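You operate a simulated robot arm through the tools that you are given. There is no shell and no other tool. Be economical: measure what you need, move in short steps, check, and stop when the job is done.

The job below is to be done with a simulated robot arm. You get a single attempt, and the scene is never put back.

TASK
Press the rivet block's red rivet into the fixture slide, head 4 mm proud.
Fine: set the stop dial before pressing and leave it; draw the fixture slide out again afterwards.

The check looks at the end state, three seconds after you hand in, the way a careful person would. Anything else that was tipped, shoved, dropped, spilled or broken makes it a failure.

THE ROBOT
A 7-joint arm with a two-finger parallel gripper, fixed in place. Base frame: the origin is at the foot of the arm, x ahead of it, y to its left, z up; the work surface is at about z = 12. Lengths are in mm, angles in degrees, forces in N, time in s.
With the tool pointing down near the work surface it reaches from about 220 to 580 mm from the base axis. Its first joint turns from -66.0 to 66.0 degrees. Payload 2.5 kg.
The tool frame sits at the grasp point between the pads (the TCP): z along the fingers, y along the line on which they close. The tips reach 23 mm beyond it. Largest opening 94 mm; finger width 38, thickness 10; the body of the gripper, 54 by 96 mm, starts 39 mm behind the TCP.
Orientation is that of the tool frame in the base frame, as [roll, pitch, yaw] about the fixed x, y, z axes, in that order (R = Rz(yaw) Ry(pitch) Rx(roll)). With the fingers straight down and closing along the base's y, the tool's x points along the base's -x, its y along +y and its z along -z.

THE INTERFACE
- The arm moves only by the tool send_rows. Its argument "series" is a list of rows, each an object (a shift or turn left out is 0, a gripper value left out holds the last) with "xyz": the shift along the tool's x, y, z in m, a list of three; "angular": the turn, a rotation vector about the tool's x, y, z in degrees, a list of three; "fingers": the closure, from 0 (fully open) to 1 (shut). In form: [{"xyz": [tx, ty, tz], "angular": [ax, ay, az], "fingers": fingers}, ...]. A call has 1 to 20 rows; each row is the pose to reach, as a shift and turn from the pose commanded when the call began, along the tool's axes at that moment. A row lasts 0.2 s, in which the tool goes at most 50 mm and 8.6 degrees; a call with a longer step from one row to the next is refused whole, and so is a gripper value outside its range. A pose out of reach is approached as far as the arm can. The call stops where the force on the tool passes 40 N (or 10 N more than at its start, if that is more) or the arm is blocked; 0.2 s more then pass. Each finger travels about 108 mm/s and halts on what it meets, pressing with about 36 N; the grip force reading is that of the motor and also rises with nothing between the fingers. The clock runs only during rows and for 0.2 s after the last one: add rows that repeat a pose to give the fingers time. The reply holds the time, the measured pose of the TCP, the force on the tool along the base axes, the opening and the grip force, in the units named above and with some noise.
- Cameras (640 x 400 px; columns grow to the right, rows downward): "scene" is fixed at [85.1, -389.7, 559]; the picture's right is [0.99, -0.17, 0.00], its down [-0.07, -0.42, -0.90] and it looks along [0.15, 0.89, -0.43] (base axes); focal length 266 px, centre (320, 200). "wrist" rides on the gripper at [-39, 0, -44] in the tool frame; the picture's right is [0.00, -1.00, 0.00], its down [0.97, 0.00, -0.24] and it looks along [0.24, 0.00, 0.97] (tool axes); focal length 218 px, centre (320, 200).
- snapshot(camera): a new picture of that camera. No time passes.
- probe_pixels(camera, pixels): there is no depth. For up to 12 entries [column, row, z] of the newest picture of that camera ("zoom" is the newest enlarged one), the place [x, y] in the base frame at which the ray of that pixel passes the height z, good to about 2 mm. No time passes.
- enlarge(camera, box): a new picture of the part [left, top, right, bottom] of that camera's present view, enlarged. No time passes.
- close_job(): hands the job in; it is judged then, once.

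Keep the steps short. Do not move on a guess: measure, check each grasp and each placing, and mend mistakes. In all there are 80 turns and 34 pictures (those below and enlarged ones count). Leave the gripper open and the arm clear of the work at the hand-in unless told otherwise, and finish with a single line.

The tools are called after "Emit:" as a command line: name --argument value ..., lists and objects as JSON in quotes. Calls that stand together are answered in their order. send_rows: Moves the arm, as the interface text tells. Its arguments: {"type":"object","properties":{"series":{"type":"array","items":{"type":"object","properties":{"xyz":{"type":"array","items":{"type":"number"}},"angular":{"type":"array","items":{"type":"number"}},"fingers":{"type":"number"}}}}},"required":["series"]} The other tools are called the same way: snapshot (camera) takes a picture; probe_pixels (camera, pixels) gives the place at which the rays of pixels pass given heights; enlarge (camera, box) takes an enlarged picture of a part of a camera's view; close_job () hands the job in.

At the start:

```text
t: 0.0
tool_pos: [232.7, 292.0, 503.5]
ee_rot: [179.9, 0.0, 180.0]
wrist_force: [-0.3, 0.4, -0.1]
finger_gap: 93.8
grip_force: 0.1
```

scene: 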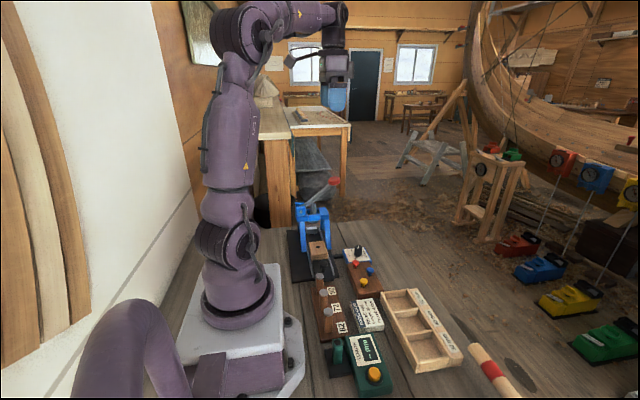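
wrist: 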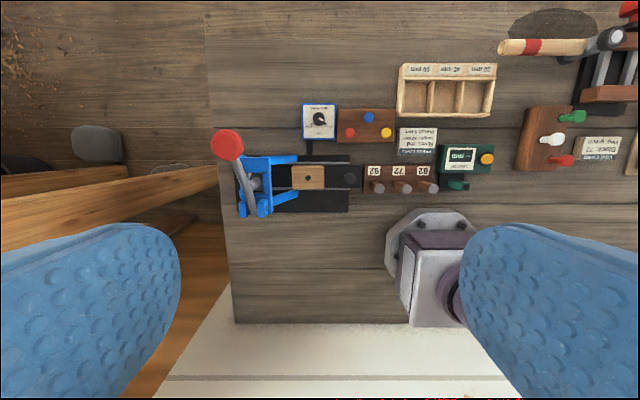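

I see a press with a red lever ball, a slide, a dial, a rivet block, gauge blocks and cards. I'll enlarge to read the labels.

Emit:
enlarge --camera "wrist" --box '[200, 90, 360, 220]'

Emit:
enlarge --camera "wrist" --box '[350, 50, 510, 210]'

Emit:
enlarge --camera "scene" --box '[270, 170, 480, 400]'

```text
3.08 times, centred on (280, 155) of wrist
```

zoom: 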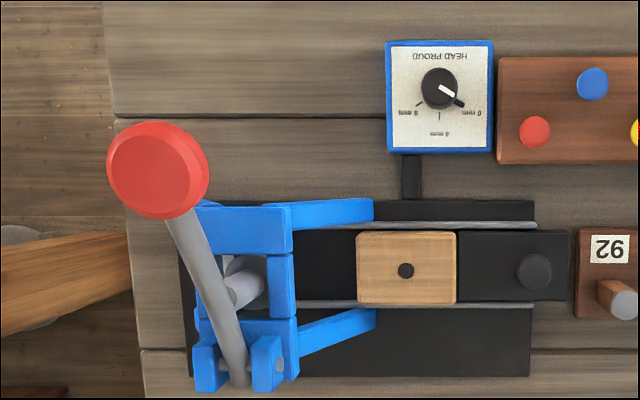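

```text
2.50 times, centred on (430, 130) of wrist
```

zoom: 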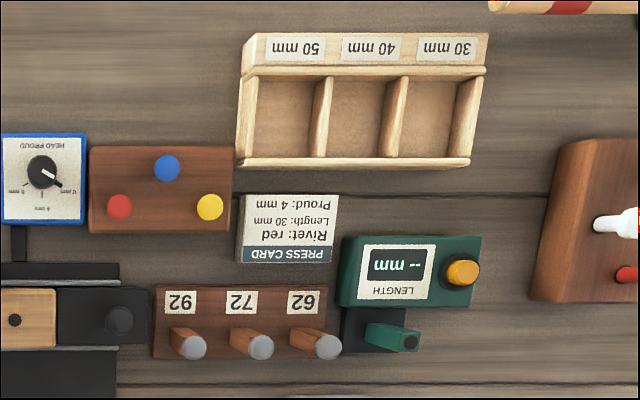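

```text
1.74 times, centred on (375, 285) of scene
```

zoom: 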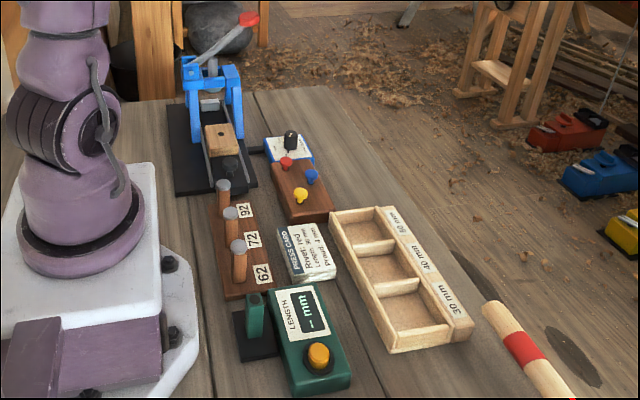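

The card reads rivet red, proud 4 mm. Next I get positions of the main items on the table.

Emit:
snapshot --camera "wrist"

Emit:
probe_pixels --camera "wrist" --pixels '[[228, 145, 150], [319, 118, 40], [351, 133, 40], [308, 177, 40], [346, 177, 40], [417, 140, 12], [376, 185, 40], [460, 160, 40], [560, 140, 40], [445, 90, 30], [270, 210, 12], [265, 160, 100]]'

```text
28 pictures are left
```

wrist: 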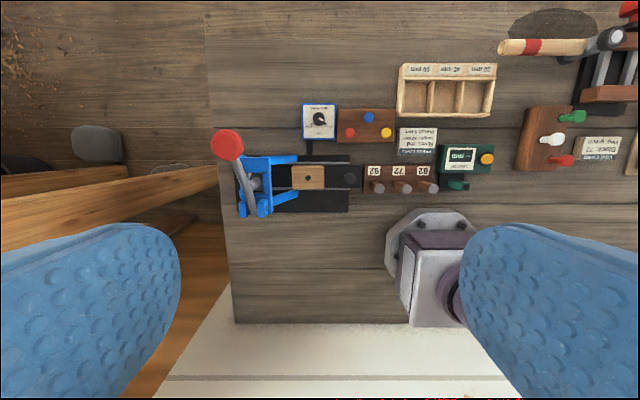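

```text
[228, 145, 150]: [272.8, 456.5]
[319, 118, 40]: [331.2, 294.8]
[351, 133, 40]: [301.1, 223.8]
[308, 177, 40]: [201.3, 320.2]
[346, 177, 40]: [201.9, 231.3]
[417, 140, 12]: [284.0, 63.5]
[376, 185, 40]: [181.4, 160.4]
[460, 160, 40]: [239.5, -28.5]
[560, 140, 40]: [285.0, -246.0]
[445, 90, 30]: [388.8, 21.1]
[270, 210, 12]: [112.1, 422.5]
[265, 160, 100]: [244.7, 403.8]
```

Moving down over the dial and rivet block for a closer look (tool down 150 mm, y -20).

Emit:
send_rows --series '[{"xyz": [0, -0.01, 0.045]}, {"xyz": [0, -0.02, 0.09]}, {"xyz": [0, -0.03, 0.135]}, {"xyz": [0, -0.03, 0.17]}, {"xyz": [0, -0.03, 0.2]}]'

Emit:
enlarge --camera "wrist" --box '[220, 30, 460, 180]'

Emit:
snapshot --camera "wrist"

```text
t: 1.2
tool_pos: [230.3, 262.4, 303.2]
ee_rot: [-180.0, -0.1, 179.9]
wrist_force: [0.6, 0.1, 1.3]
finger_gap: 94.1
grip_force: 0.0
```

```text
2.67 times, centred on (340, 105) of wrist
```

zoom: 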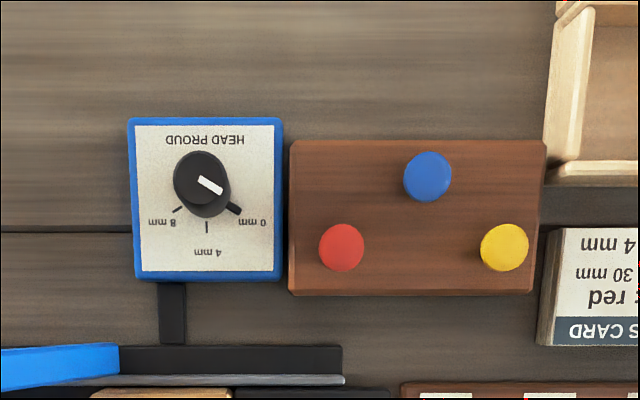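

```text
26 pictures are left
```

wrist: 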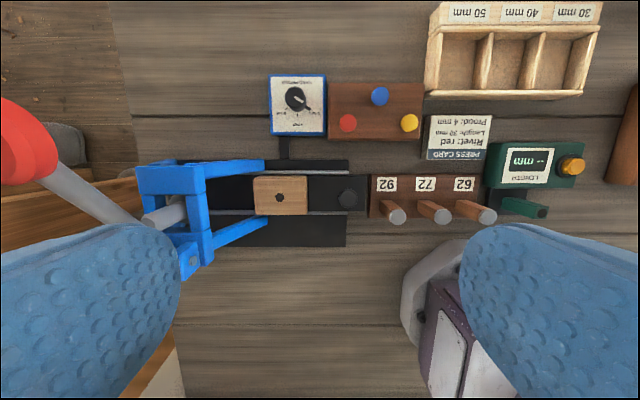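

The dial points to 0 mm now and must go to 4 mm (about 60° clockwise from above). I enlarge the scene view for heights and probe key points.

Emit:
enlarge --camera "scene" --box '[280, 165, 400, 295]'

Emit:
probe_pixels --camera "wrist" --pixels '[[298, 107, 25], [295, 96, 45], [348, 124, 45], [348, 124, 55], [278, 198, 40], [348, 200, 40], [270, 75, 30], [325, 134, 30], [328, 82, 35], [421, 139, 35], [254, 176, 40], [307, 214, 40]]'

```text
3.08 times, centred on (340, 230) of scene
```

zoom: 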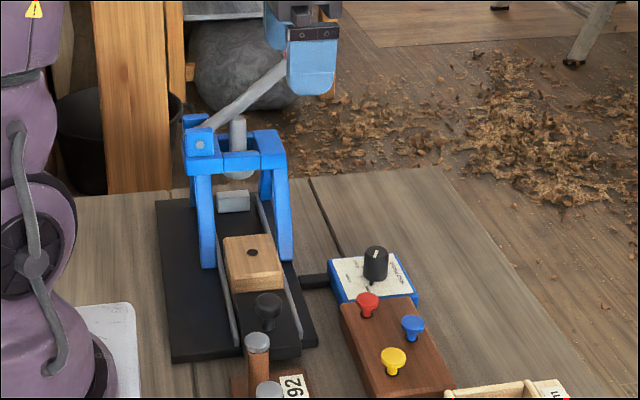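

```text
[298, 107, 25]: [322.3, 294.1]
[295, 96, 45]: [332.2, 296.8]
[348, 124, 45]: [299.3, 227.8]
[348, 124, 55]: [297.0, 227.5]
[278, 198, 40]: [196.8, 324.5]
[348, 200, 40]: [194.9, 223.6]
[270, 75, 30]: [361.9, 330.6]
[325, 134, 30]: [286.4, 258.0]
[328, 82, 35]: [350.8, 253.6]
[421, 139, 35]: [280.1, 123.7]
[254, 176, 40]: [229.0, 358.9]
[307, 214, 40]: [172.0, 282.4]
```

Intersecting the two views to get heights: I probe the same points in the zoom at several z.

Emit:
probe_pixels --camera "zoom" --pixels '[[375, 250, 30], [375, 250, 60], [367, 298, 40], [367, 298, 60], [268, 302, 30], [268, 302, 60], [252, 252, 30], [252, 252, 60], [210, 120, 100], [210, 120, 150], [237, 123, 100], [237, 123, 150]]'

Emit:
probe_pixels --camera "wrist" --pixels '[[295, 96, 30], [295, 96, 60], [348, 124, 40], [348, 124, 60], [348, 198, 30], [348, 198, 60], [278, 198, 30], [278, 198, 60], [190, 262, 100], [190, 262, 150], [150, 220, 100], [150, 220, 150]]'

```text
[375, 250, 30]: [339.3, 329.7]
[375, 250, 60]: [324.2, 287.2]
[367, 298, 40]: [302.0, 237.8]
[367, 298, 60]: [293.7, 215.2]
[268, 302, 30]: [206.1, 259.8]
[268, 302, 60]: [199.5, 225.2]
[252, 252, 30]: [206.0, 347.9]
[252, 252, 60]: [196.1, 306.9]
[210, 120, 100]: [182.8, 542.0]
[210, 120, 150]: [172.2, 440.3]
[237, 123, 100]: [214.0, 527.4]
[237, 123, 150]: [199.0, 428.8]
```

```text
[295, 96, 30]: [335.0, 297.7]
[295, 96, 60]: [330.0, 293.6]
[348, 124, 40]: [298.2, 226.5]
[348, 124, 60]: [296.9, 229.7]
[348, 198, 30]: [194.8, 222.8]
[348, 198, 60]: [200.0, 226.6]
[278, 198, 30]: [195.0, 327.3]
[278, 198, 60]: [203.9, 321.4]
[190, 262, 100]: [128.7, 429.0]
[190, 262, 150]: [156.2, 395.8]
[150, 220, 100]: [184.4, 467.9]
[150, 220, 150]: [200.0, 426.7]
```

Estimates: dial knob axis (329,294), top z≈55; red rivet (298,228), head z≈49; fixture hole (200,323), top z≈48; slide knob (200,226); lever ball ≈(266,421,234). I go above the dial with partly closed fingers and look.

Emit:
send_rows --series '[{"xyz": [-0.03, 0.01, 0.03], "fingers": 0.36}, {"xyz": [-0.06, 0.02, 0.06]}, {"xyz": [-0.09, 0.03, 0.09]}, {"xyz": [-0.099, 0.032, 0.12]}, {"xyz": [-0.099, 0.032, 0.143]}, {"xyz": [-0.099, 0.032, 0.143]}]'

Emit:
snapshot --camera "wrist"

```text
t: 2.6
tool_pos: [331.2, 295.5, 160.4]
ee_rot: [179.9, -0.1, 180.0]
wrist_force: [0.0, -0.4, 0.8]
finger_gap: 60.1
grip_force: 0.0
```

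```text
24 pictures are left
```

wrist: 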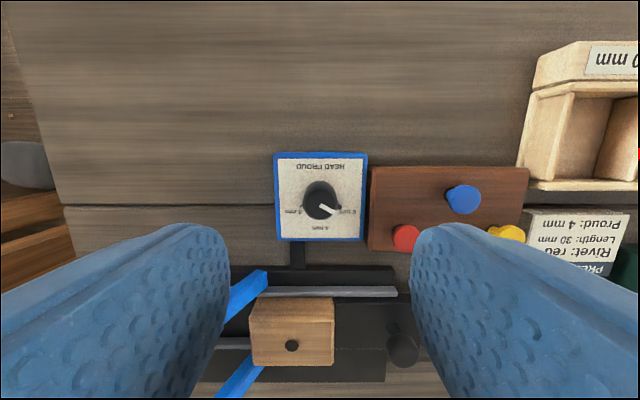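

Emit:
enlarge --camera "wrist" --box '[265, 150, 375, 250]'

Emit:
probe_pixels --camera "wrist" --pixels '[[322, 207, 55], [319, 198, 27], [292, 344, 48], [407, 236, 49], [276, 154, 27], [362, 240, 27]]'

```text
4.00 times, centred on (320, 200) of wrist
```

zoom: 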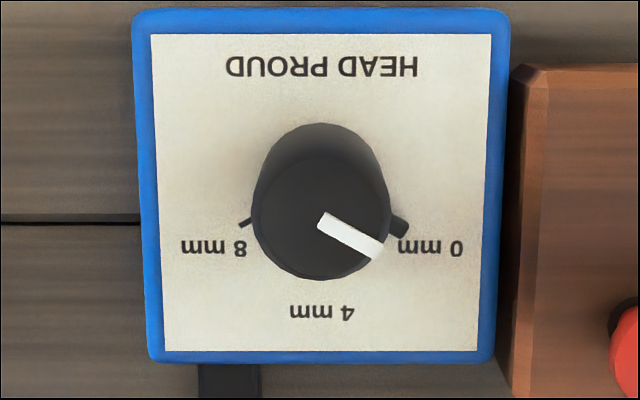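

```text
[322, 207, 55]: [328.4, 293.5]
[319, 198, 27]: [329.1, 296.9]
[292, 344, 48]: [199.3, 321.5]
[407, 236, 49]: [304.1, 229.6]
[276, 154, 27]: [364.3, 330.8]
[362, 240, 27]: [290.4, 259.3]
```

The knob is centred under the TCP (top at px (320,204), expected 203). I descend straight 98 mm.

Emit:
send_rows --series '[{"xyz": [0, 0, 0.04]}, {"xyz": [0, 0, 0.07]}, {"xyz": [0, 0, 0.085]}, {"xyz": [0, 0, 0.098]}, {"xyz": [0, 0, 0.098]}]'

Emit:
send_rows --series '[{"fingers": 0.6}, {"fingers": 0.75}, {"fingers": 0.85}, {"fingers": 0.85}, {"fingers": 0.85}]'

Emit:
snapshot --camera "wrist"

```text
t: 3.8
tool_pos: [332.0, 294.5, 61.4]
ee_rot: [180.0, 0.0, -180.0]
wrist_force: [-0.3, -0.1, 0.0]
finger_gap: 60.0
grip_force: 0.1
```

```text
t: 5.0
tool_pos: [332.4, 294.2, 61.9]
ee_rot: [-180.0, 0.0, 179.9]
wrist_force: [-0.3, -3.6, 0.0]
finger_gap: 25.6
grip_force: 45.0
```

```text
22 pictures are left
```

wrist: 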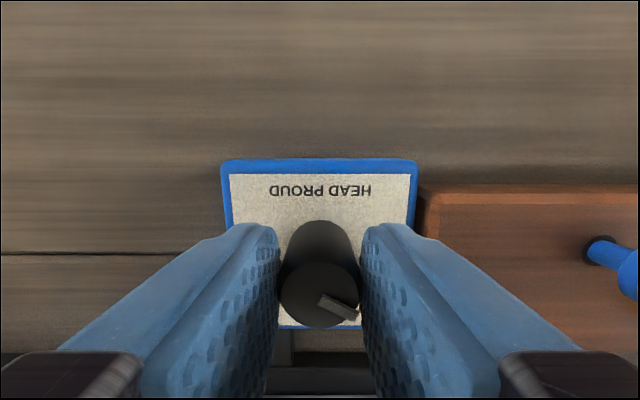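

Gripped (25.6 mm), knob centred on the tool axis. Turn +60° about the tool z in 7.5° steps.

Emit:
send_rows --series '[{"angular": [0, 0, 7.5]}, {"angular": [0, 0, 15]}, {"angular": [0, 0, 22.5]}, {"angular": [0, 0, 30]}, {"angular": [0, 0, 37.5]}, {"angular": [0, 0, 45]}, {"angular": [0, 0, 52.5]}, {"angular": [0, 0, 60]}, {"angular": [0, 0, 60]}, {"angular": [0, 0, 60]}]'

Emit:
send_rows --series '[{"fingers": 0.5}, {"fingers": 0.4}, {"fingers": 0.4}, {"xyz": [0, 0, -0.03]}, {"xyz": [0, 0, -0.07]}, {"xyz": [0, 0, -0.1]}, {"xyz": [0, 0, -0.1]}]'

Emit:
snapshot --camera "wrist"

```text
t: 7.2
tool_pos: [329.9, 293.6, 62.4]
ee_rot: [-179.7, 0.0, 119.9]
wrist_force: [-10.5, -29.1, 17.6]
finger_gap: 25.7
grip_force: 45.2
```

```text
t: 8.8
tool_pos: [330.5, 294.1, 163.1]
ee_rot: [179.9, -0.1, 120.0]
wrist_force: [0.1, 0.0, -0.8]
finger_gap: 56.3
grip_force: 0.1
```

```text
21 pictures are left
```

wrist: 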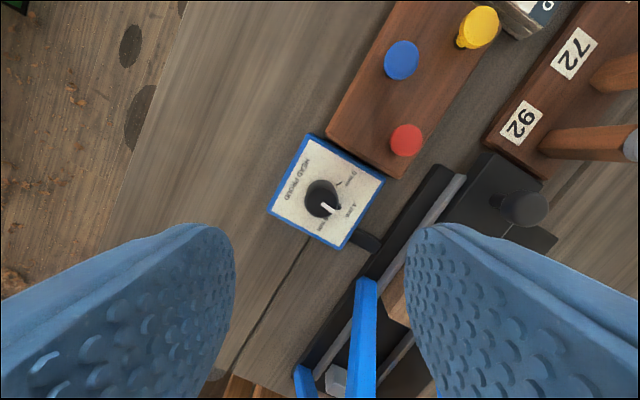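

Checking the pointer close up, while I turn the wrist back.

Emit:
enlarge --camera "wrist" --box '[260, 130, 390, 250]'

Emit:
send_rows --series '[{"angular": [0, 0, -8]}, {"angular": [0, 0, -16]}, {"angular": [0, 0, -24]}, {"angular": [0, 0, -32]}, {"angular": [0, 0, -40]}, {"angular": [0, 0, -48]}, {"angular": [0, 0, -56]}, {"angular": [0, 0, -60]}, {"angular": [0, 0, -60]}]'

Emit:
enlarge --camera "wrist" --box '[265, 150, 425, 250]'

```text
3.33 times, centred on (325, 190) of wrist
```

zoom: 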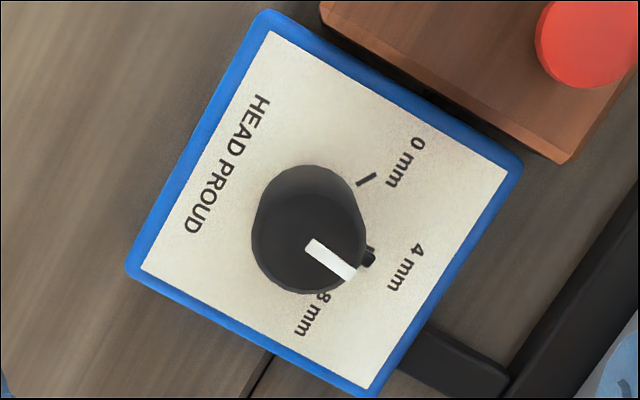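

```text
t: 10.8
tool_pos: [333.1, 295.3, 162.2]
ee_rot: [180.0, -0.1, -179.8]
wrist_force: [0.6, -0.4, 0.1]
finger_gap: 56.7
grip_force: 0.0
```

```text
4.00 times, centred on (345, 200) of wrist
```

zoom: 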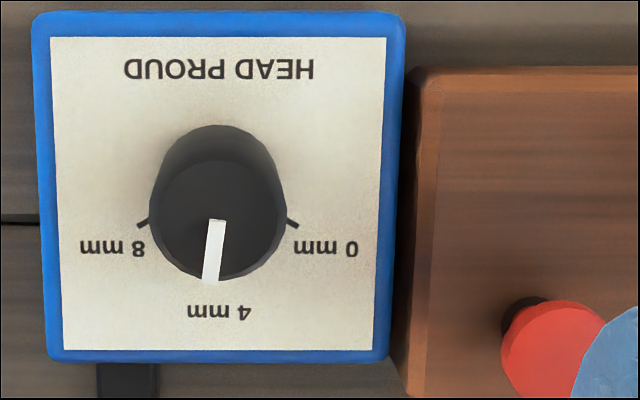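

The pointer sits about 6.5° past 4 mm. I regrip and turn back 6.5°.

Emit:
send_rows --series '[{"xyz": [0.001, 0, 0.04]}, {"xyz": [0.001, 0, 0.07]}, {"xyz": [0.001, 0, 0.1]}, {"xyz": [0.001, 0, 0.1], "fingers": 0.6}, {"xyz": [0.001, 0, 0.1], "fingers": 0.75}, {"xyz": [0.001, 0, 0.1], "fingers": 0.85}, {"xyz": [0.001, 0, 0.1]}, {"xyz": [0.001, 0, 0.1]}, {"xyz": [0.001, 0, 0.1], "angular": [0, 0, -3.5]}, {"xyz": [0.001, 0, 0.1], "angular": [0, 0, -6.5]}, {"xyz": [0.001, 0, 0.1], "angular": [0, 0, -6.5]}, {"xyz": [0.001, 0, 0.1], "angular": [0, 0, -6.5]}]'

Emit:
send_rows --series '[{"fingers": 0.5}, {"fingers": 0.4}, {"fingers": 0.4}, {"xyz": [0, 0, -0.03]}, {"xyz": [0, 0, -0.07]}, {"xyz": [0, 0, -0.1], "angular": [0, 0, 6.5]}, {"xyz": [0, 0, -0.1], "angular": [0, 0, 6.5]}]'

Emit:
enlarge --camera "wrist" --box '[265, 150, 425, 250]'

```text
t: 13.4
tool_pos: [331.0, 294.6, 64.1]
ee_rot: [179.8, 0.1, -173.5]
wrist_force: [8.1, 10.4, -19.2]
finger_gap: 25.7
grip_force: 44.8
```

```text
t: 15.0
tool_pos: [329.5, 295.6, 162.3]
ee_rot: [179.9, 0.0, 179.9]
wrist_force: [-0.2, 0.4, -1.0]
finger_gap: 56.3
grip_force: 0.0
```

```text
4.00 times, centred on (345, 200) of wrist
```

zoom: 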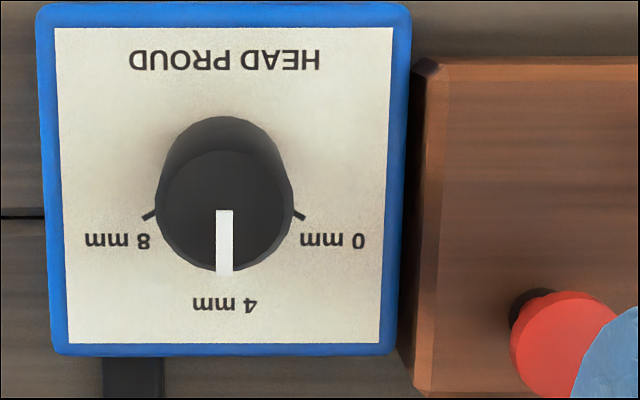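

Dial at 4 mm. Next, hover over the red rivet.

Emit:
send_rows --series '[{"xyz": [0.015, -0.03, 0]}, {"xyz": [0.0315, -0.067, 0]}, {"xyz": [0.0315, -0.067, 0.02], "fingers": 0.5}, {"xyz": [0.0315, -0.067, 0.03], "fingers": 0.5}, {"xyz": [0.0315, -0.067, 0.03]}]'

Emit:
snapshot --camera "wrist"

Emit:
enlarge --camera "scene" --box '[330, 235, 400, 305]'

```text
t: 16.2
tool_pos: [300.0, 228.3, 133.6]
ee_rot: [180.0, 0.0, 180.0]
wrist_force: [-0.6, 1.3, -0.6]
finger_gap: 47.0
grip_force: 0.1
```

```text
17 pictures are left
```

wrist: 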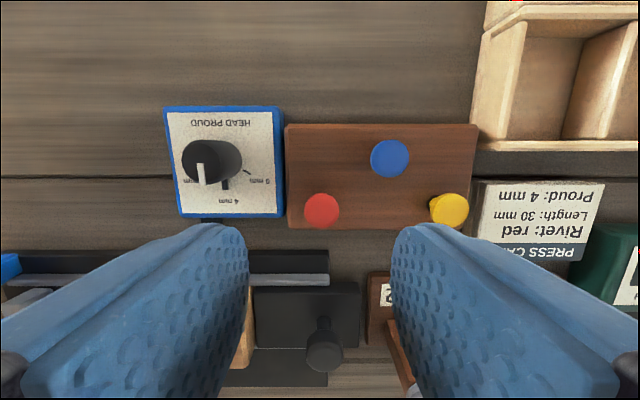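

```text
5.71 times, centred on (365, 270) of scene
```

zoom: 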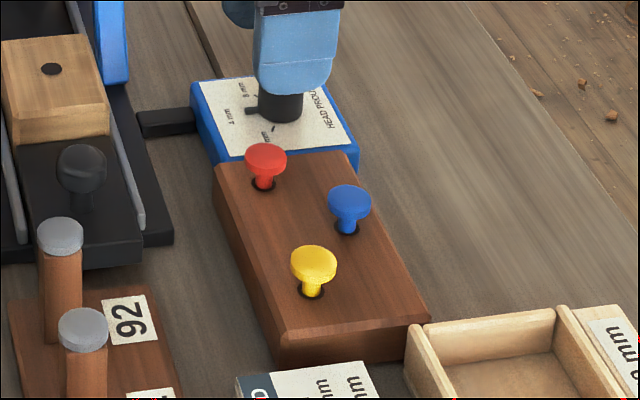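

Head centred (px (321,210)), about 21 mm wide. Descend to TCP z≈59 and grip.

Emit:
send_rows --series '[{"xyz": [-0.001, 0, 0.04]}, {"xyz": [-0.001, 0, 0.06]}, {"xyz": [-0.001, 0, 0.0745]}, {"xyz": [-0.001, 0, 0.0745]}, {"xyz": [-0.001, 0, 0.0745], "fingers": 0.7}, {"xyz": [-0.001, 0, 0.0745], "fingers": 0.9}, {"xyz": [-0.001, 0, 0.0745], "fingers": 0.9}, {"xyz": [-0.001, 0, 0.0745], "fingers": 0.9}]'

Emit:
snapshot --camera "wrist"

```text
t: 18.0
tool_pos: [299.6, 228.9, 59.5]
ee_rot: [-180.0, 0.1, -179.9]
wrist_force: [0.3, 0.6, 0.7]
finger_gap: 20.4
grip_force: 35.5
```

```text
15 pictures are left
```

wrist: 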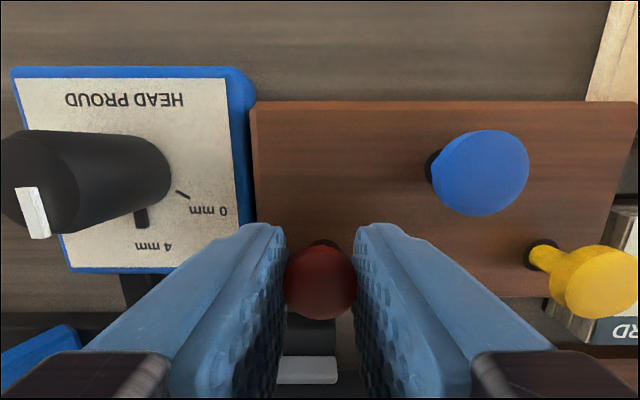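

Gripped. Lift 90 mm and move above the fixture hole at about (200,322), staying high.

Emit:
send_rows --series '[{"xyz": [0, 0, -0.01]}, {"xyz": [0, 0, -0.03]}, {"xyz": [0, 0, -0.06]}, {"xyz": [0, 0, -0.09]}, {"xyz": [0.02, 0.02, -0.09]}, {"xyz": [0.05, 0.045, -0.09]}, {"xyz": [0.08, 0.07, -0.09]}, {"xyz": [0.1, 0.093, -0.09]}, {"xyz": [0.1, 0.093, -0.09]}, {"xyz": [0.1, 0.093, -0.09]}]'

Emit:
snapshot --camera "wrist"

Emit:
enlarge --camera "scene" --box '[285, 190, 375, 280]'

```text
t: 20.2
tool_pos: [201.1, 320.3, 149.8]
ee_rot: [-180.0, 0.0, 180.0]
wrist_force: [0.0, 0.0, 0.2]
finger_gap: 20.6
grip_force: 35.7
```

```text
14 pictures are left
```

wrist: 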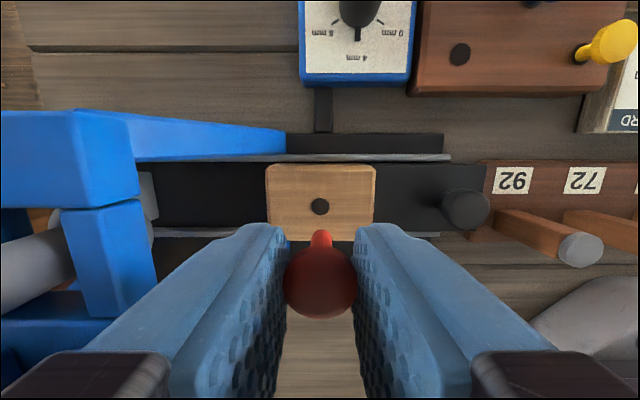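

```text
4.44 times, centred on (330, 235) of scene
```

zoom: 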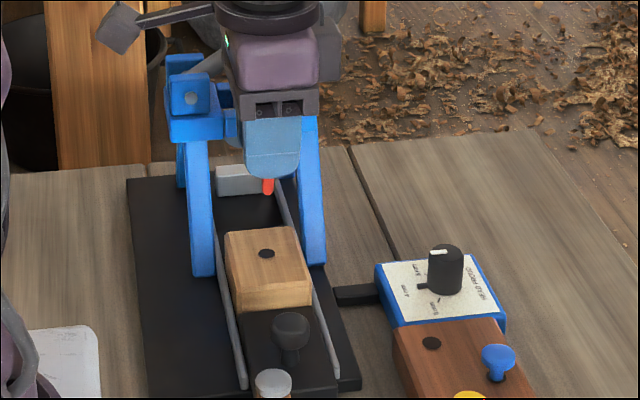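

Rivet hangs straight, tip ≈51 mm below the TCP (z≈99). Hole at px (320,206) implies x≈199.7. Shift 1.4 mm and descend 42 mm so the tip is just above the hole, then compare.

Emit:
send_rows --series '[{"xyz": [0.0014, 0, 0.015]}, {"xyz": [0.0014, 0, 0.03]}, {"xyz": [0.0014, 0, 0.042]}, {"xyz": [0.0014, 0, 0.042]}, {"xyz": [0.0014, 0, 0.042]}]'

Emit:
enlarge --camera "wrist" --box '[250, 190, 390, 330]'

Emit:
enlarge --camera "scene" --box '[300, 210, 360, 270]'

```text
t: 21.4
tool_pos: [199.3, 320.2, 104.0]
ee_rot: [180.0, 0.0, 180.0]
wrist_force: [0.0, 0.1, 0.0]
finger_gap: 20.5
grip_force: 36.1
```

```text
2.86 times, centred on (320, 260) of wrist
```

zoom: 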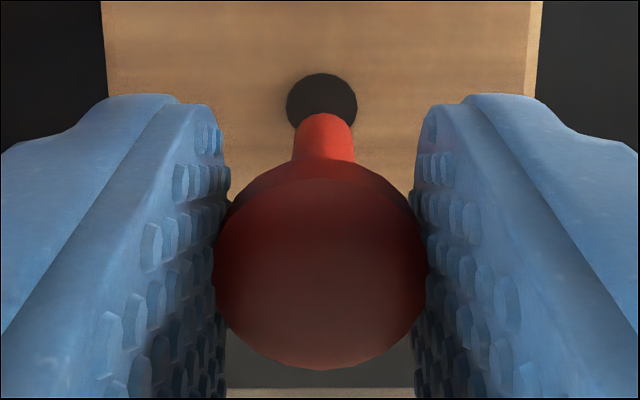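

```text
6.67 times, centred on (330, 240) of scene
```

zoom: 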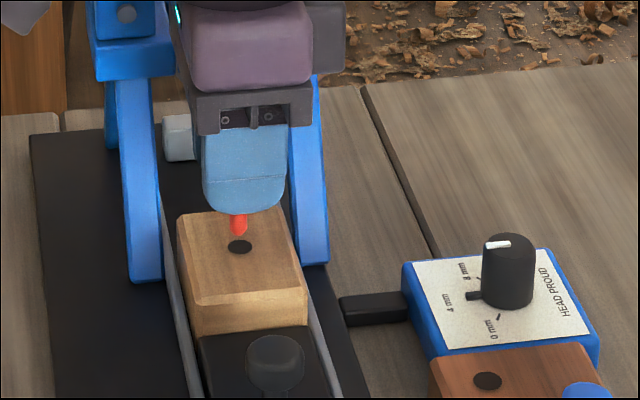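

Rivet is within ~0.7 mm of the hole; hole is slightly toward +x in both views. Shift +0.7 mm in x and lower 15 mm, watching force.

Emit:
send_rows --series '[{"xyz": [-0.0007, 0, 0]}, {"xyz": [-0.0007, 0, 0.004]}, {"xyz": [-0.0007, 0, 0.008]}, {"xyz": [-0.0007, 0, 0.011]}, {"xyz": [-0.0007, 0, 0.013]}, {"xyz": [-0.0007, 0, 0.015]}, {"xyz": [-0.0007, 0, 0.015]}]'

```text
t: 23.0
tool_pos: [198.4, 320.3, 91.5]
ee_rot: [180.0, 0.0, 179.9]
wrist_force: [0.1, 0.1, -1.1]
finger_gap: 20.5
grip_force: 36.3
```

No force; the tip should be inside the hole. Continue 12 mm more in small steps.

Emit:
send_rows --series '[{"xyz": [0, 0, 0.003]}, {"xyz": [0, 0, 0.006]}, {"xyz": [0, 0, 0.009]}, {"xyz": [0, 0, 0.012]}, {"xyz": [0, 0, 0.012]}]'

Emit:
enlarge --camera "scene" --box '[300, 210, 360, 270]'

```text
t: 24.1
tool_pos: [200.2, 323.4, 82.2]
ee_rot: [179.6, 0.2, -180.0]
wrist_force: [-0.4, -0.3, 3.5]
finger_gap: 20.2
grip_force: 36.0
stopped in row 5: the force on the tool passed its limit (the readings are from after the stop); the commanded pose is now the measured one
```

```text
6.67 times, centred on (330, 240) of scene
```

zoom: 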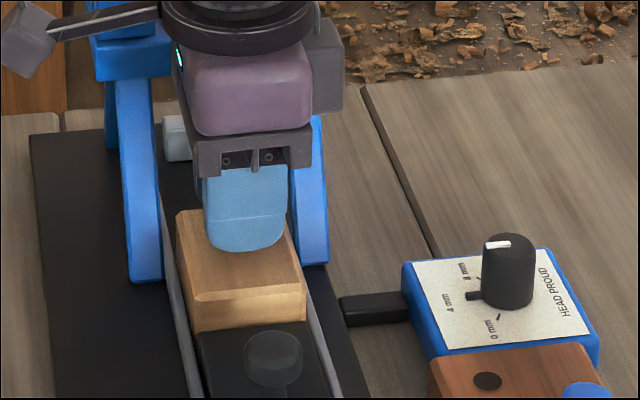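

Stopped by force at TCP z 82 (tip ≈ z 31, about 17 mm in). I release slowly and lift to look.

Emit:
send_rows --series '[{"fingers": 0.7}, {"fingers": 0.6}, {"fingers": 0.55}, {"fingers": 0.55}, {"xyz": [0, 0, -0.02], "fingers": 0.55}, {"xyz": [0, 0, -0.05]}, {"xyz": [0, 0, -0.08]}, {"xyz": [0, 0, -0.08]}]'

Emit:
snapshot --camera "wrist"

Emit:
enlarge --camera "scene" --box '[290, 200, 370, 280]'

```text
t: 25.9
tool_pos: [201.0, 323.4, 161.7]
ee_rot: [179.6, 0.3, -180.0]
wrist_force: [-0.2, 0.0, 0.2]
finger_gap: 42.1
grip_force: 0.1
```

```text
9 pictures are left
```

wrist: 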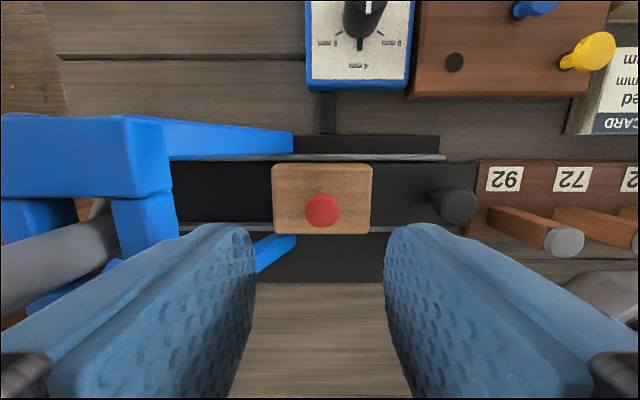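

```text
5.00 times, centred on (330, 240) of scene
```

zoom: 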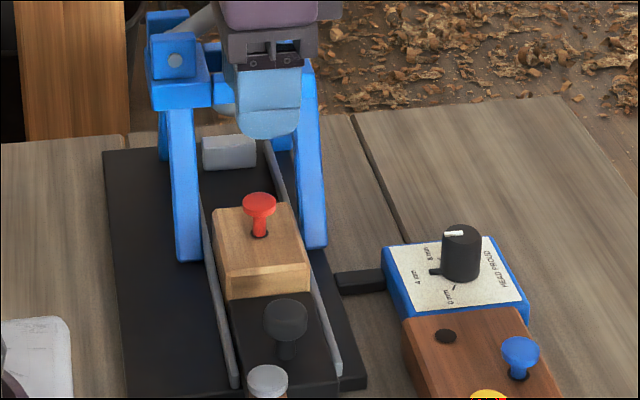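

Rivet stands upright in the hole. Next: grip the slide's knob at (200,226), fingers closing along x (turn −90° about the tool axis) to keep the gripper clear of the 92 peg.

Emit:
send_rows --series '[{"xyz": [0, -0.03, 0], "angular": [0, 0, -8], "fingers": 0.45}, {"xyz": [0, -0.06, 0], "angular": [0, 0, -16]}, {"xyz": [0, -0.09, 0], "angular": [0, 0, -24]}, {"xyz": [0.001, -0.0975, 0], "angular": [0, 0, -32]}, {"xyz": [0.001, -0.0975, 0], "angular": [0, 0, -40]}, {"xyz": [0.001, -0.0975, 0], "angular": [0, 0, -48]}, {"xyz": [0.001, -0.0975, 0], "angular": [0, 0, -56]}, {"xyz": [0.001, -0.0975, 0], "angular": [0, 0, -64]}, {"xyz": [0.001, -0.0975, 0], "angular": [0, 0, -72]}, {"xyz": [0.001, -0.0975, 0], "angular": [0, 0, -80]}, {"xyz": [0.001, -0.0975, 0], "angular": [0, 0, -88]}, {"xyz": [0.001, -0.0975, 0], "angular": [0, 0, -90]}, {"xyz": [0.001, -0.0975, 0], "angular": [0, 0, -90]}]'

Emit:
snapshot --camera "wrist"

```text
t: 28.7
tool_pos: [199.1, 225.3, 160.0]
ee_rot: [-179.8, 0.4, -89.8]
wrist_force: [-0.3, -0.5, 0.3]
finger_gap: 51.8
grip_force: 0.1
```

```text
7 pictures are left
```

wrist: 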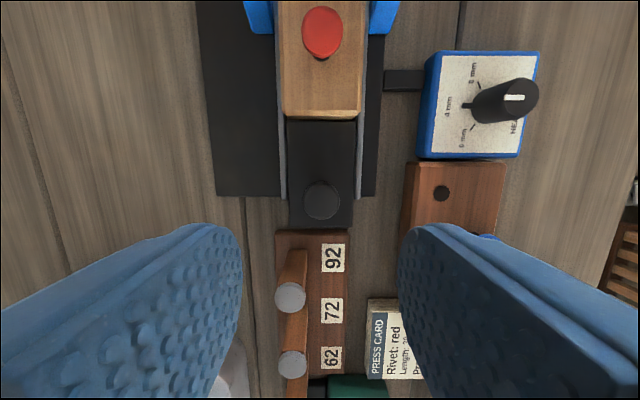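

Knob top at px (322,200) → about (200.5,228). The pegs clear. Descend to TCP z≈62 and grip the knob.

Emit:
send_rows --series '[{"xyz": [-0.003, -0.001, 0.03]}, {"xyz": [-0.003, -0.001, 0.06]}, {"xyz": [-0.003, -0.001, 0.08]}, {"xyz": [-0.003, -0.001, 0.097]}, {"xyz": [-0.003, -0.001, 0.097]}, {"xyz": [-0.003, -0.001, 0.097], "fingers": 0.6}, {"xyz": [-0.003, -0.001, 0.097], "fingers": 0.75}, {"xyz": [-0.003, -0.001, 0.097], "fingers": 0.85}, {"xyz": [-0.003, -0.001, 0.097], "fingers": 0.85}, {"xyz": [-0.003, -0.001, 0.097]}]'

```text
t: 30.9
tool_pos: [198.9, 229.9, 60.6]
ee_rot: [-179.8, 0.5, -90.0]
wrist_force: [4.7, 1.4, -13.9]
finger_gap: 25.5
grip_force: 45.0
```

Knob held. Draw the slide in (+y = tool −x), 60 mm first.

Emit:
send_rows --series '[{"xyz": [-0.005, 0, 0]}, {"xyz": [-0.012, 0, 0]}, {"xyz": [-0.02, 0, 0]}, {"xyz": [-0.028, 0, 0]}, {"xyz": [-0.036, 0, 0]}, {"xyz": [-0.044, 0, 0]}, {"xyz": [-0.052, 0, 0]}, {"xyz": [-0.06, 0, 0]}, {"xyz": [-0.06, 0, 0]}]'

```text
t: 31.5
tool_pos: [200.2, 238.2, 62.4]
ee_rot: [-179.9, 0.1, -90.1]
wrist_force: [-0.1, 1.5, -4.2]
finger_gap: 25.1
grip_force: 45.5
stopped in row 3: the force on the tool passed its limit (the readings are from after the stop); the commanded pose is now the measured one
```

Moved 8 mm then force limit; maybe acceleration or binding. Try slower steps.

Emit:
send_rows --series '[{"xyz": [-0.002, 0, 0]}, {"xyz": [-0.004, 0, 0]}, {"xyz": [-0.006, 0, 0]}, {"xyz": [-0.008, 0, 0]}, {"xyz": [-0.01, 0, 0]}, {"xyz": [-0.012, 0, 0]}, {"xyz": [-0.014, 0, 0]}, {"xyz": [-0.016, 0, 0]}, {"xyz": [-0.018, 0, 0]}, {"xyz": [-0.02, 0, 0]}]'

```text
t: 33.7
tool_pos: [199.7, 259.1, 61.7]
ee_rot: [-179.9, 0.3, -90.1]
wrist_force: [0.2, -0.7, 3.8]
finger_gap: 25.2
grip_force: 44.8
```

Slow works. Continue at about 3 mm per row.

Emit:
send_rows --series '[{"xyz": [-0.002, 0, 0]}, {"xyz": [-0.005, 0, 0]}, {"xyz": [-0.008, 0, 0]}, {"xyz": [-0.011, 0, 0]}, {"xyz": [-0.014, 0, 0]}, {"xyz": [-0.017, 0, 0]}, {"xyz": [-0.02, 0, 0]}, {"xyz": [-0.023, 0, 0]}, {"xyz": [-0.026, 0, 0]}, {"xyz": [-0.029, 0, 0]}, {"xyz": [-0.032, 0, 0]}, {"xyz": [-0.035, 0, 0]}, {"xyz": [-0.038, 0, 0]}, {"xyz": [-0.041, 0, 0]}, {"xyz": [-0.044, 0, 0]}, {"xyz": [-0.047, 0, 0]}, {"xyz": [-0.05, 0, 0]}, {"xyz": [-0.05, 0, 0]}]'

```text
t: 37.5
tool_pos: [200.6, 306.6, 63.4]
ee_rot: [179.9, 0.0, -90.0]
wrist_force: [-7.3, -1.5, -20.1]
finger_gap: 25.2
grip_force: 44.5
```

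Continue until the end stop blocks.

Emit:
send_rows --series '[{"xyz": [-0.002, 0, 0]}, {"xyz": [-0.005, 0, 0]}, {"xyz": [-0.008, 0, 0]}, {"xyz": [-0.011, 0, 0]}, {"xyz": [-0.014, 0, 0]}, {"xyz": [-0.017, 0, 0]}, {"xyz": [-0.02, 0, 0]}, {"xyz": [-0.023, 0, 0]}, {"xyz": [-0.026, 0, 0]}, {"xyz": [-0.029, 0, 0]}, {"xyz": [-0.032, 0, 0]}, {"xyz": [-0.035, 0, 0]}, {"xyz": [-0.035, 0, 0]}]'

Emit:
enlarge --camera "scene" --box '[280, 165, 380, 265]'

```text
t: 39.5
tool_pos: [200.6, 327.8, 62.3]
ee_rot: [179.9, -0.9, -90.3]
wrist_force: [-2.0, -4.3, 4.3]
finger_gap: 25.4
grip_force: 44.8
stopped in row 10: the force on the tool passed its limit (the readings are from after the stop); the commanded pose is now the measured one
```

```text
4.00 times, centred on (330, 215) of scene
```

zoom: 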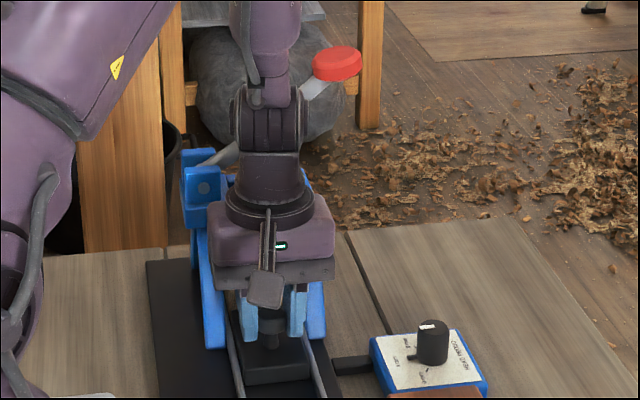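

The slide stopped after ~99 mm travel, against its stop; rivet now at y≈421. Release the knob and lift straight up, then back away and turn the wrist back.

Emit:
send_rows --series '[{"fingers": 0.65}, {"fingers": 0.5}, {"fingers": 0.45}, {"fingers": 0.45}, {"xyz": [0, 0, -0.02]}, {"xyz": [0, 0, -0.05]}, {"xyz": [0.005, 0, -0.085]}, {"xyz": [0.02, 0, -0.12]}, {"xyz": [0.04, 0, -0.16]}, {"xyz": [0.04, 0, -0.2]}, {"xyz": [0.04, 0, -0.24]}, {"xyz": [0.04, 0, -0.28]}, {"xyz": [0.04, 0, -0.28]}]'

Emit:
send_rows --series '[{"xyz": [0, 0, 0], "angular": [0, 0, 8], "fingers": 0.2}, {"angular": [0, 0, 16]}, {"angular": [0, 0, 24]}, {"angular": [0, 0, 32]}, {"angular": [0, 0, 40]}, {"angular": [0, 0, 48]}, {"angular": [0, 0, 56]}, {"angular": [0, 0, 64]}, {"angular": [0, 0, 72]}, {"angular": [0, 0, 80]}, {"angular": [0, 0, 88]}, {"angular": [0, 0, 90]}, {"angular": [0, 0, 90]}]'

```text
t: 42.3
tool_pos: [198.4, 292.3, 343.2]
ee_rot: [179.9, -0.8, -90.2]
wrist_force: [-0.8, 0.6, -0.4]
finger_gap: 51.6
grip_force: 0.1
```

```text
t: 45.1
tool_pos: [201.5, 292.2, 342.6]
ee_rot: [-179.2, -0.1, 179.6]
wrist_force: [0.1, -0.4, -0.2]
finger_gap: 75.4
grip_force: 0.0
```

Move to hover above the lever ball, around (263,421,343), and look.

Emit:
send_rows --series '[{"xyz": [-0.02, 0.03, 0]}, {"xyz": [-0.04, 0.065, 0]}, {"xyz": [-0.06, 0.1, 0]}, {"xyz": [-0.062, 0.128, 0]}, {"xyz": [-0.062, 0.128, 0]}]'

Emit:
snapshot --camera "wrist"

```text
t: 46.3
tool_pos: [260.2, 420.7, 340.2]
ee_rot: [-179.2, -0.1, 179.7]
wrist_force: [0.7, -0.1, 0.3]
finger_gap: 75.4
grip_force: 0.0
```

```text
5 pictures are left
```

wrist: 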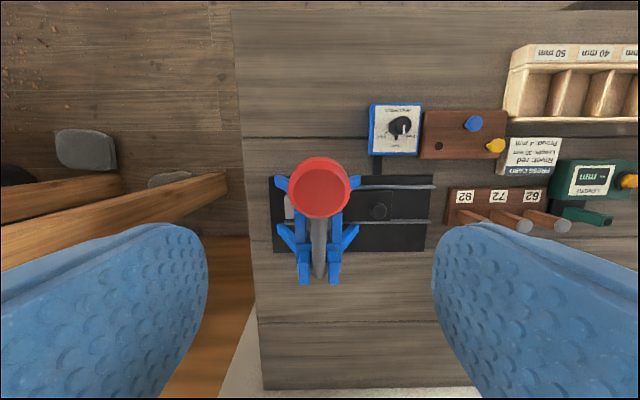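

Ball centre ≈(271,421,238), ~40 mm wide, lever swinging in the x–z plane. Descend around it and close the fingers on its sides.

Emit:
send_rows --series '[{"xyz": [-0.0105, 0, 0.03]}, {"xyz": [-0.0105, 0, 0.06]}, {"xyz": [-0.0105, 0, 0.08]}, {"xyz": [-0.0105, 0, 0.102]}, {"xyz": [-0.0105, 0, 0.102]}, {"xyz": [-0.0105, 0, 0.102], "fingers": 0.4}, {"xyz": [-0.0105, 0, 0.102], "fingers": 0.6}, {"xyz": [-0.0105, 0, 0.102], "fingers": 0.7}, {"xyz": [-0.0105, 0, 0.102], "fingers": 0.7}]'

Emit:
snapshot --camera "wrist"

```text
t: 48.4
tool_pos: [273.0, 419.9, 237.5]
ee_rot: [-179.8, 0.1, 179.8]
wrist_force: [2.3, 4.3, -4.2]
finger_gap: 41.4
grip_force: 45.0
stopped in row 9: the force on the tool passed its limit (the readings are from after the stop); the commanded pose is now the measured one
```

```text
4 pictures are left
```

wrist: 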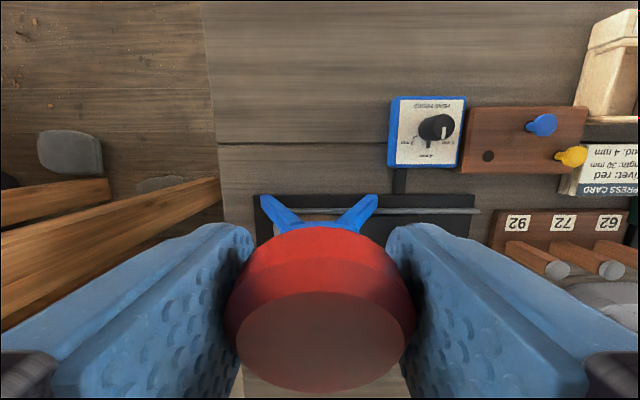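

Gripped (41.4 mm). Pull the lever down along its arc, about 15° first.

Emit:
send_rows --series '[{"xyz": [-0.0022, 0, 0.0028]}, {"xyz": [-0.0044, 0, 0.0058]}, {"xyz": [-0.0065, 0, 0.0088]}, {"xyz": [-0.0086, 0, 0.0118]}, {"xyz": [-0.0105, 0, 0.0149]}, {"xyz": [-0.0124, 0, 0.018]}, {"xyz": [-0.0141, 0, 0.0212]}, {"xyz": [-0.0158, 0, 0.0244]}, {"xyz": [-0.0174, 0, 0.0277]}, {"xyz": [-0.019, 0, 0.031]}, {"xyz": [-0.019, 0, 0.031]}]'

```text
t: 50.8
tool_pos: [291.0, 419.7, 207.4]
ee_rot: [-179.7, 0.0, 179.8]
wrist_force: [-9.9, 0.2, 4.4]
finger_gap: 41.9
grip_force: 45.0
```

Lever moves freely. Continue on the arc.

Emit:
send_rows --series '[{"xyz": [-0.001, 0, 0.0035]}, {"xyz": [-0.002, 0, 0.007]}, {"xyz": [-0.003, 0, 0.0105]}, {"xyz": [-0.004, 0, 0.014]}, {"xyz": [-0.005, 0, 0.0175]}, {"xyz": [-0.006, 0, 0.021]}, {"xyz": [-0.0068, 0, 0.0245]}, {"xyz": [-0.0075, 0, 0.028]}, {"xyz": [-0.008, 0, 0.0315]}, {"xyz": [-0.0085, 0, 0.035]}, {"xyz": [-0.0088, 0, 0.0385]}, {"xyz": [-0.009, 0, 0.042]}, {"xyz": [-0.009, 0, 0.042]}]'

```text
t: 53.6
tool_pos: [301.5, 419.1, 164.8]
ee_rot: [-179.7, 0.2, 179.7]
wrist_force: [12.0, 7.2, 11.8]
finger_gap: 41.6
grip_force: 44.6
```

Some resistance building (fz≈12 N). Continue slowly.

Emit:
send_rows --series '[{"xyz": [-0.0015, 0, 0.003]}, {"xyz": [-0.002, 0, 0.006]}, {"xyz": [-0.0025, 0, 0.009]}, {"xyz": [-0.0028, 0, 0.012]}, {"xyz": [-0.003, 0, 0.015]}, {"xyz": [-0.003, 0, 0.018]}, {"xyz": [-0.0028, 0, 0.021]}, {"xyz": [-0.0026, 0, 0.024]}, {"xyz": [-0.0023, 0, 0.027]}, {"xyz": [-0.002, 0, 0.03]}, {"xyz": [-0.0015, 0, 0.033]}, {"xyz": [-0.001, 0, 0.036]}]'

```text
t: 55.9
tool_pos: [302.2, 420.5, 139.4]
ee_rot: [-179.8, 0.2, 179.7]
wrist_force: [-4.9, -6.4, 9.4]
finger_gap: 41.9
grip_force: 44.6
stopped in row 11: the force on the tool passed its limit (the readings are from after the stop); the commanded pose is now the measured one
```

Stopped by force at z≈139. I push again to tell hard stop from press resistance.

Emit:
send_rows --series '[{"xyz": [0, 0, 0.002]}, {"xyz": [0, 0, 0.004]}, {"xyz": [0.0003, 0, 0.006]}, {"xyz": [0.0005, 0, 0.008]}, {"xyz": [0.0008, 0, 0.01]}, {"xyz": [0.001, 0, 0.012]}, {"xyz": [0.0015, 0, 0.014]}]'

```text
t: 56.4
tool_pos: [302.5, 419.8, 139.7]
ee_rot: [-179.7, 0.0, 179.7]
wrist_force: [-4.9, -5.9, 7.6]
finger_gap: 41.4
grip_force: 44.5
stopped in row 2: the force on the tool passed its limit (the readings are from after the stop); the commanded pose is now the measured one
```

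No progress in the second push: likely the stop. Look at the press from the scene camera.

Emit:
enlarge --camera "scene" --box '[290, 190, 370, 260]'

```text
5.71 times, centred on (330, 225) of scene
```

zoom: 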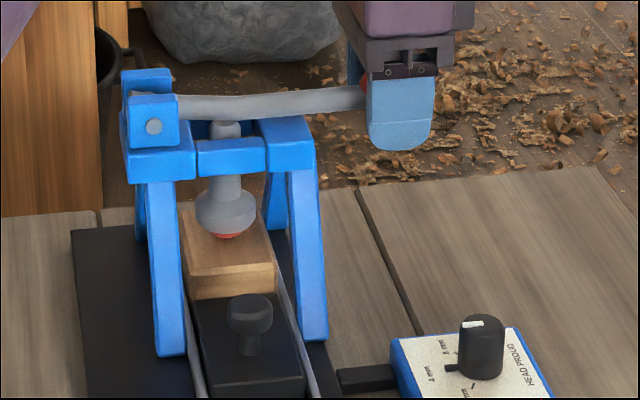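

The ram sits on the rivet head with a thin red rim left and the lever is at its stop. Raise the lever back along the same arc.

Emit:
send_rows --series '[{"xyz": [-0.0005, 0, -0.003]}, {"xyz": [-0.001, 0, -0.006]}, {"xyz": [-0.0015, 0, -0.01]}, {"xyz": [-0.0015, 0, -0.014]}, {"xyz": [-0.001, 0, -0.018]}, {"xyz": [0, 0, -0.022]}, {"xyz": [0.001, 0, -0.025]}, {"xyz": [0.002, 0, -0.029]}, {"xyz": [0.0028, 0, -0.033]}, {"xyz": [0.0036, 0, -0.037]}, {"xyz": [0.0045, 0, -0.041]}, {"xyz": [0.0055, 0, -0.045]}, {"xyz": [0.0065, 0, -0.049]}, {"xyz": [0.0075, 0, -0.053]}, {"xyz": [0.0087, 0, -0.057]}, {"xyz": [0.01, 0, -0.061]}, {"xyz": [0.0115, 0, -0.0645]}, {"xyz": [0.0125, 0, -0.067]}, {"xyz": [0.0125, 0, -0.067]}]'

Emit:
send_rows --series '[{"xyz": [0.0017, 0, -0.0033]}, {"xyz": [0.0033, 0, -0.0066]}, {"xyz": [0.005, 0, -0.0098]}, {"xyz": [0.0067, 0, -0.013]}, {"xyz": [0.0085, 0, -0.0161]}, {"xyz": [0.0103, 0, -0.0192]}, {"xyz": [0.0122, 0, -0.0222]}, {"xyz": [0.0142, 0, -0.0251]}, {"xyz": [0.0162, 0, -0.028]}, {"xyz": [0.0175, 0, -0.0295]}, {"xyz": [0.0175, 0, -0.0295]}]'

```text
t: 60.4
tool_pos: [289.9, 420.5, 206.2]
ee_rot: [-179.7, 0.2, 179.7]
wrist_force: [12.2, -5.9, -2.6]
finger_gap: 41.3
grip_force: 45.0
```

```text
t: 62.8
tool_pos: [272.3, 419.8, 235.0]
ee_rot: [-179.7, 0.0, 179.8]
wrist_force: [8.4, -6.4, -2.1]
finger_gap: 41.8
grip_force: 45.2
```

Lever is back up. Release the ball, lift clear, and inspect.

Emit:
send_rows --series '[{"fingers": 0.45}, {"fingers": 0.3}, {"fingers": 0.2}, {"fingers": 0.2}, {"xyz": [0, 0, -0.03]}, {"xyz": [0, 0, -0.07]}, {"xyz": [0, 0, -0.11]}, {"xyz": [0, 0, -0.11]}]'

Emit:
enlarge --camera "scene" --box '[290, 175, 370, 255]'

```text
t: 64.6
tool_pos: [271.2, 421.1, 345.2]
ee_rot: [-179.8, 0.0, 179.8]
wrist_force: [-0.4, 0.1, 0.3]
finger_gap: 75.0
grip_force: 0.1
```

```text
5.00 times, centred on (330, 215) of scene
```

zoom: 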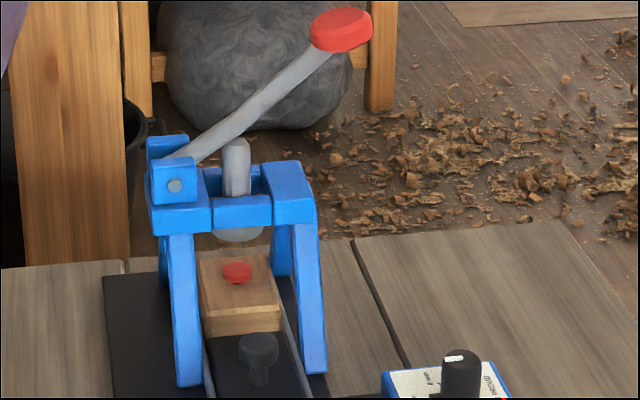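

Rivet head now sits low and even (about 4 mm proud). Go back toward (200,293,345), turn −90°, to draw the slide out.

Emit:
send_rows --series '[{"xyz": [0.01, -0.04, 0], "fingers": 0.3}, {"xyz": [0.03, -0.08, 0], "fingers": 0.45}, {"xyz": [0.05, -0.12, 0]}, {"xyz": [0.0706, -0.128, 0]}, {"xyz": [0.0706, -0.128, 0], "angular": [0, 0, -8]}, {"xyz": [0.0706, -0.128, 0], "angular": [0, 0, -16]}, {"xyz": [0.0706, -0.128, 0], "angular": [0, 0, -24]}, {"xyz": [0.0706, -0.128, 0], "angular": [0, 0, -32]}, {"xyz": [0.0706, -0.128, 0], "angular": [0, 0, -40]}, {"xyz": [0.0706, -0.128, 0], "angular": [0, 0, -48]}, {"xyz": [0.0706, -0.128, 0], "angular": [0, 0, -56]}, {"xyz": [0.0706, -0.128, 0], "angular": [0, 0, -64]}, {"xyz": [0.0706, -0.128, 0], "angular": [0, 0, -72]}, {"xyz": [0.0706, -0.128, 0], "angular": [0, 0, -80]}, {"xyz": [0.0706, -0.128, 0], "angular": [0, 0, -88]}, {"xyz": [0.0706, -0.128, 0], "angular": [0, 0, -90]}, {"xyz": [0.0706, -0.128, 0], "angular": [0, 0, -90]}]'

```text
t: 68.2
tool_pos: [201.4, 293.2, 346.1]
ee_rot: [-179.9, -0.3, -90.1]
wrist_force: [-0.7, 0.3, -0.3]
finger_gap: 51.9
grip_force: 0.1
```

Descend onto the knob along the reverse of the earlier path and grip.

Emit:
send_rows --series '[{"xyz": [0, 0, 0.04]}, {"xyz": [0, 0, 0.08]}, {"xyz": [0, 0, 0.12]}, {"xyz": [-0.015, 0, 0.16]}, {"xyz": [-0.03, 0, 0.195]}, {"xyz": [-0.0346, 0, 0.225]}, {"xyz": [-0.0346, 0, 0.25]}, {"xyz": [-0.0346, 0, 0.27]}, {"xyz": [-0.0346, 0, 0.2836]}, {"xyz": [-0.0346, 0, 0.2836]}, {"xyz": [-0.0346, 0, 0.2836], "fingers": 0.6}, {"xyz": [-0.0346, 0, 0.2836], "fingers": 0.75}, {"xyz": [-0.0346, 0, 0.2836], "fingers": 0.85}, {"xyz": [-0.0346, 0, 0.2836]}, {"xyz": [-0.0346, 0, 0.2836]}]'

```text
t: 71.4
tool_pos: [201.1, 325.6, 62.4]
ee_rot: [179.8, -0.2, -90.0]
wrist_force: [-22.6, -0.5, 1.6]
finger_gap: 25.2
grip_force: 44.9
```

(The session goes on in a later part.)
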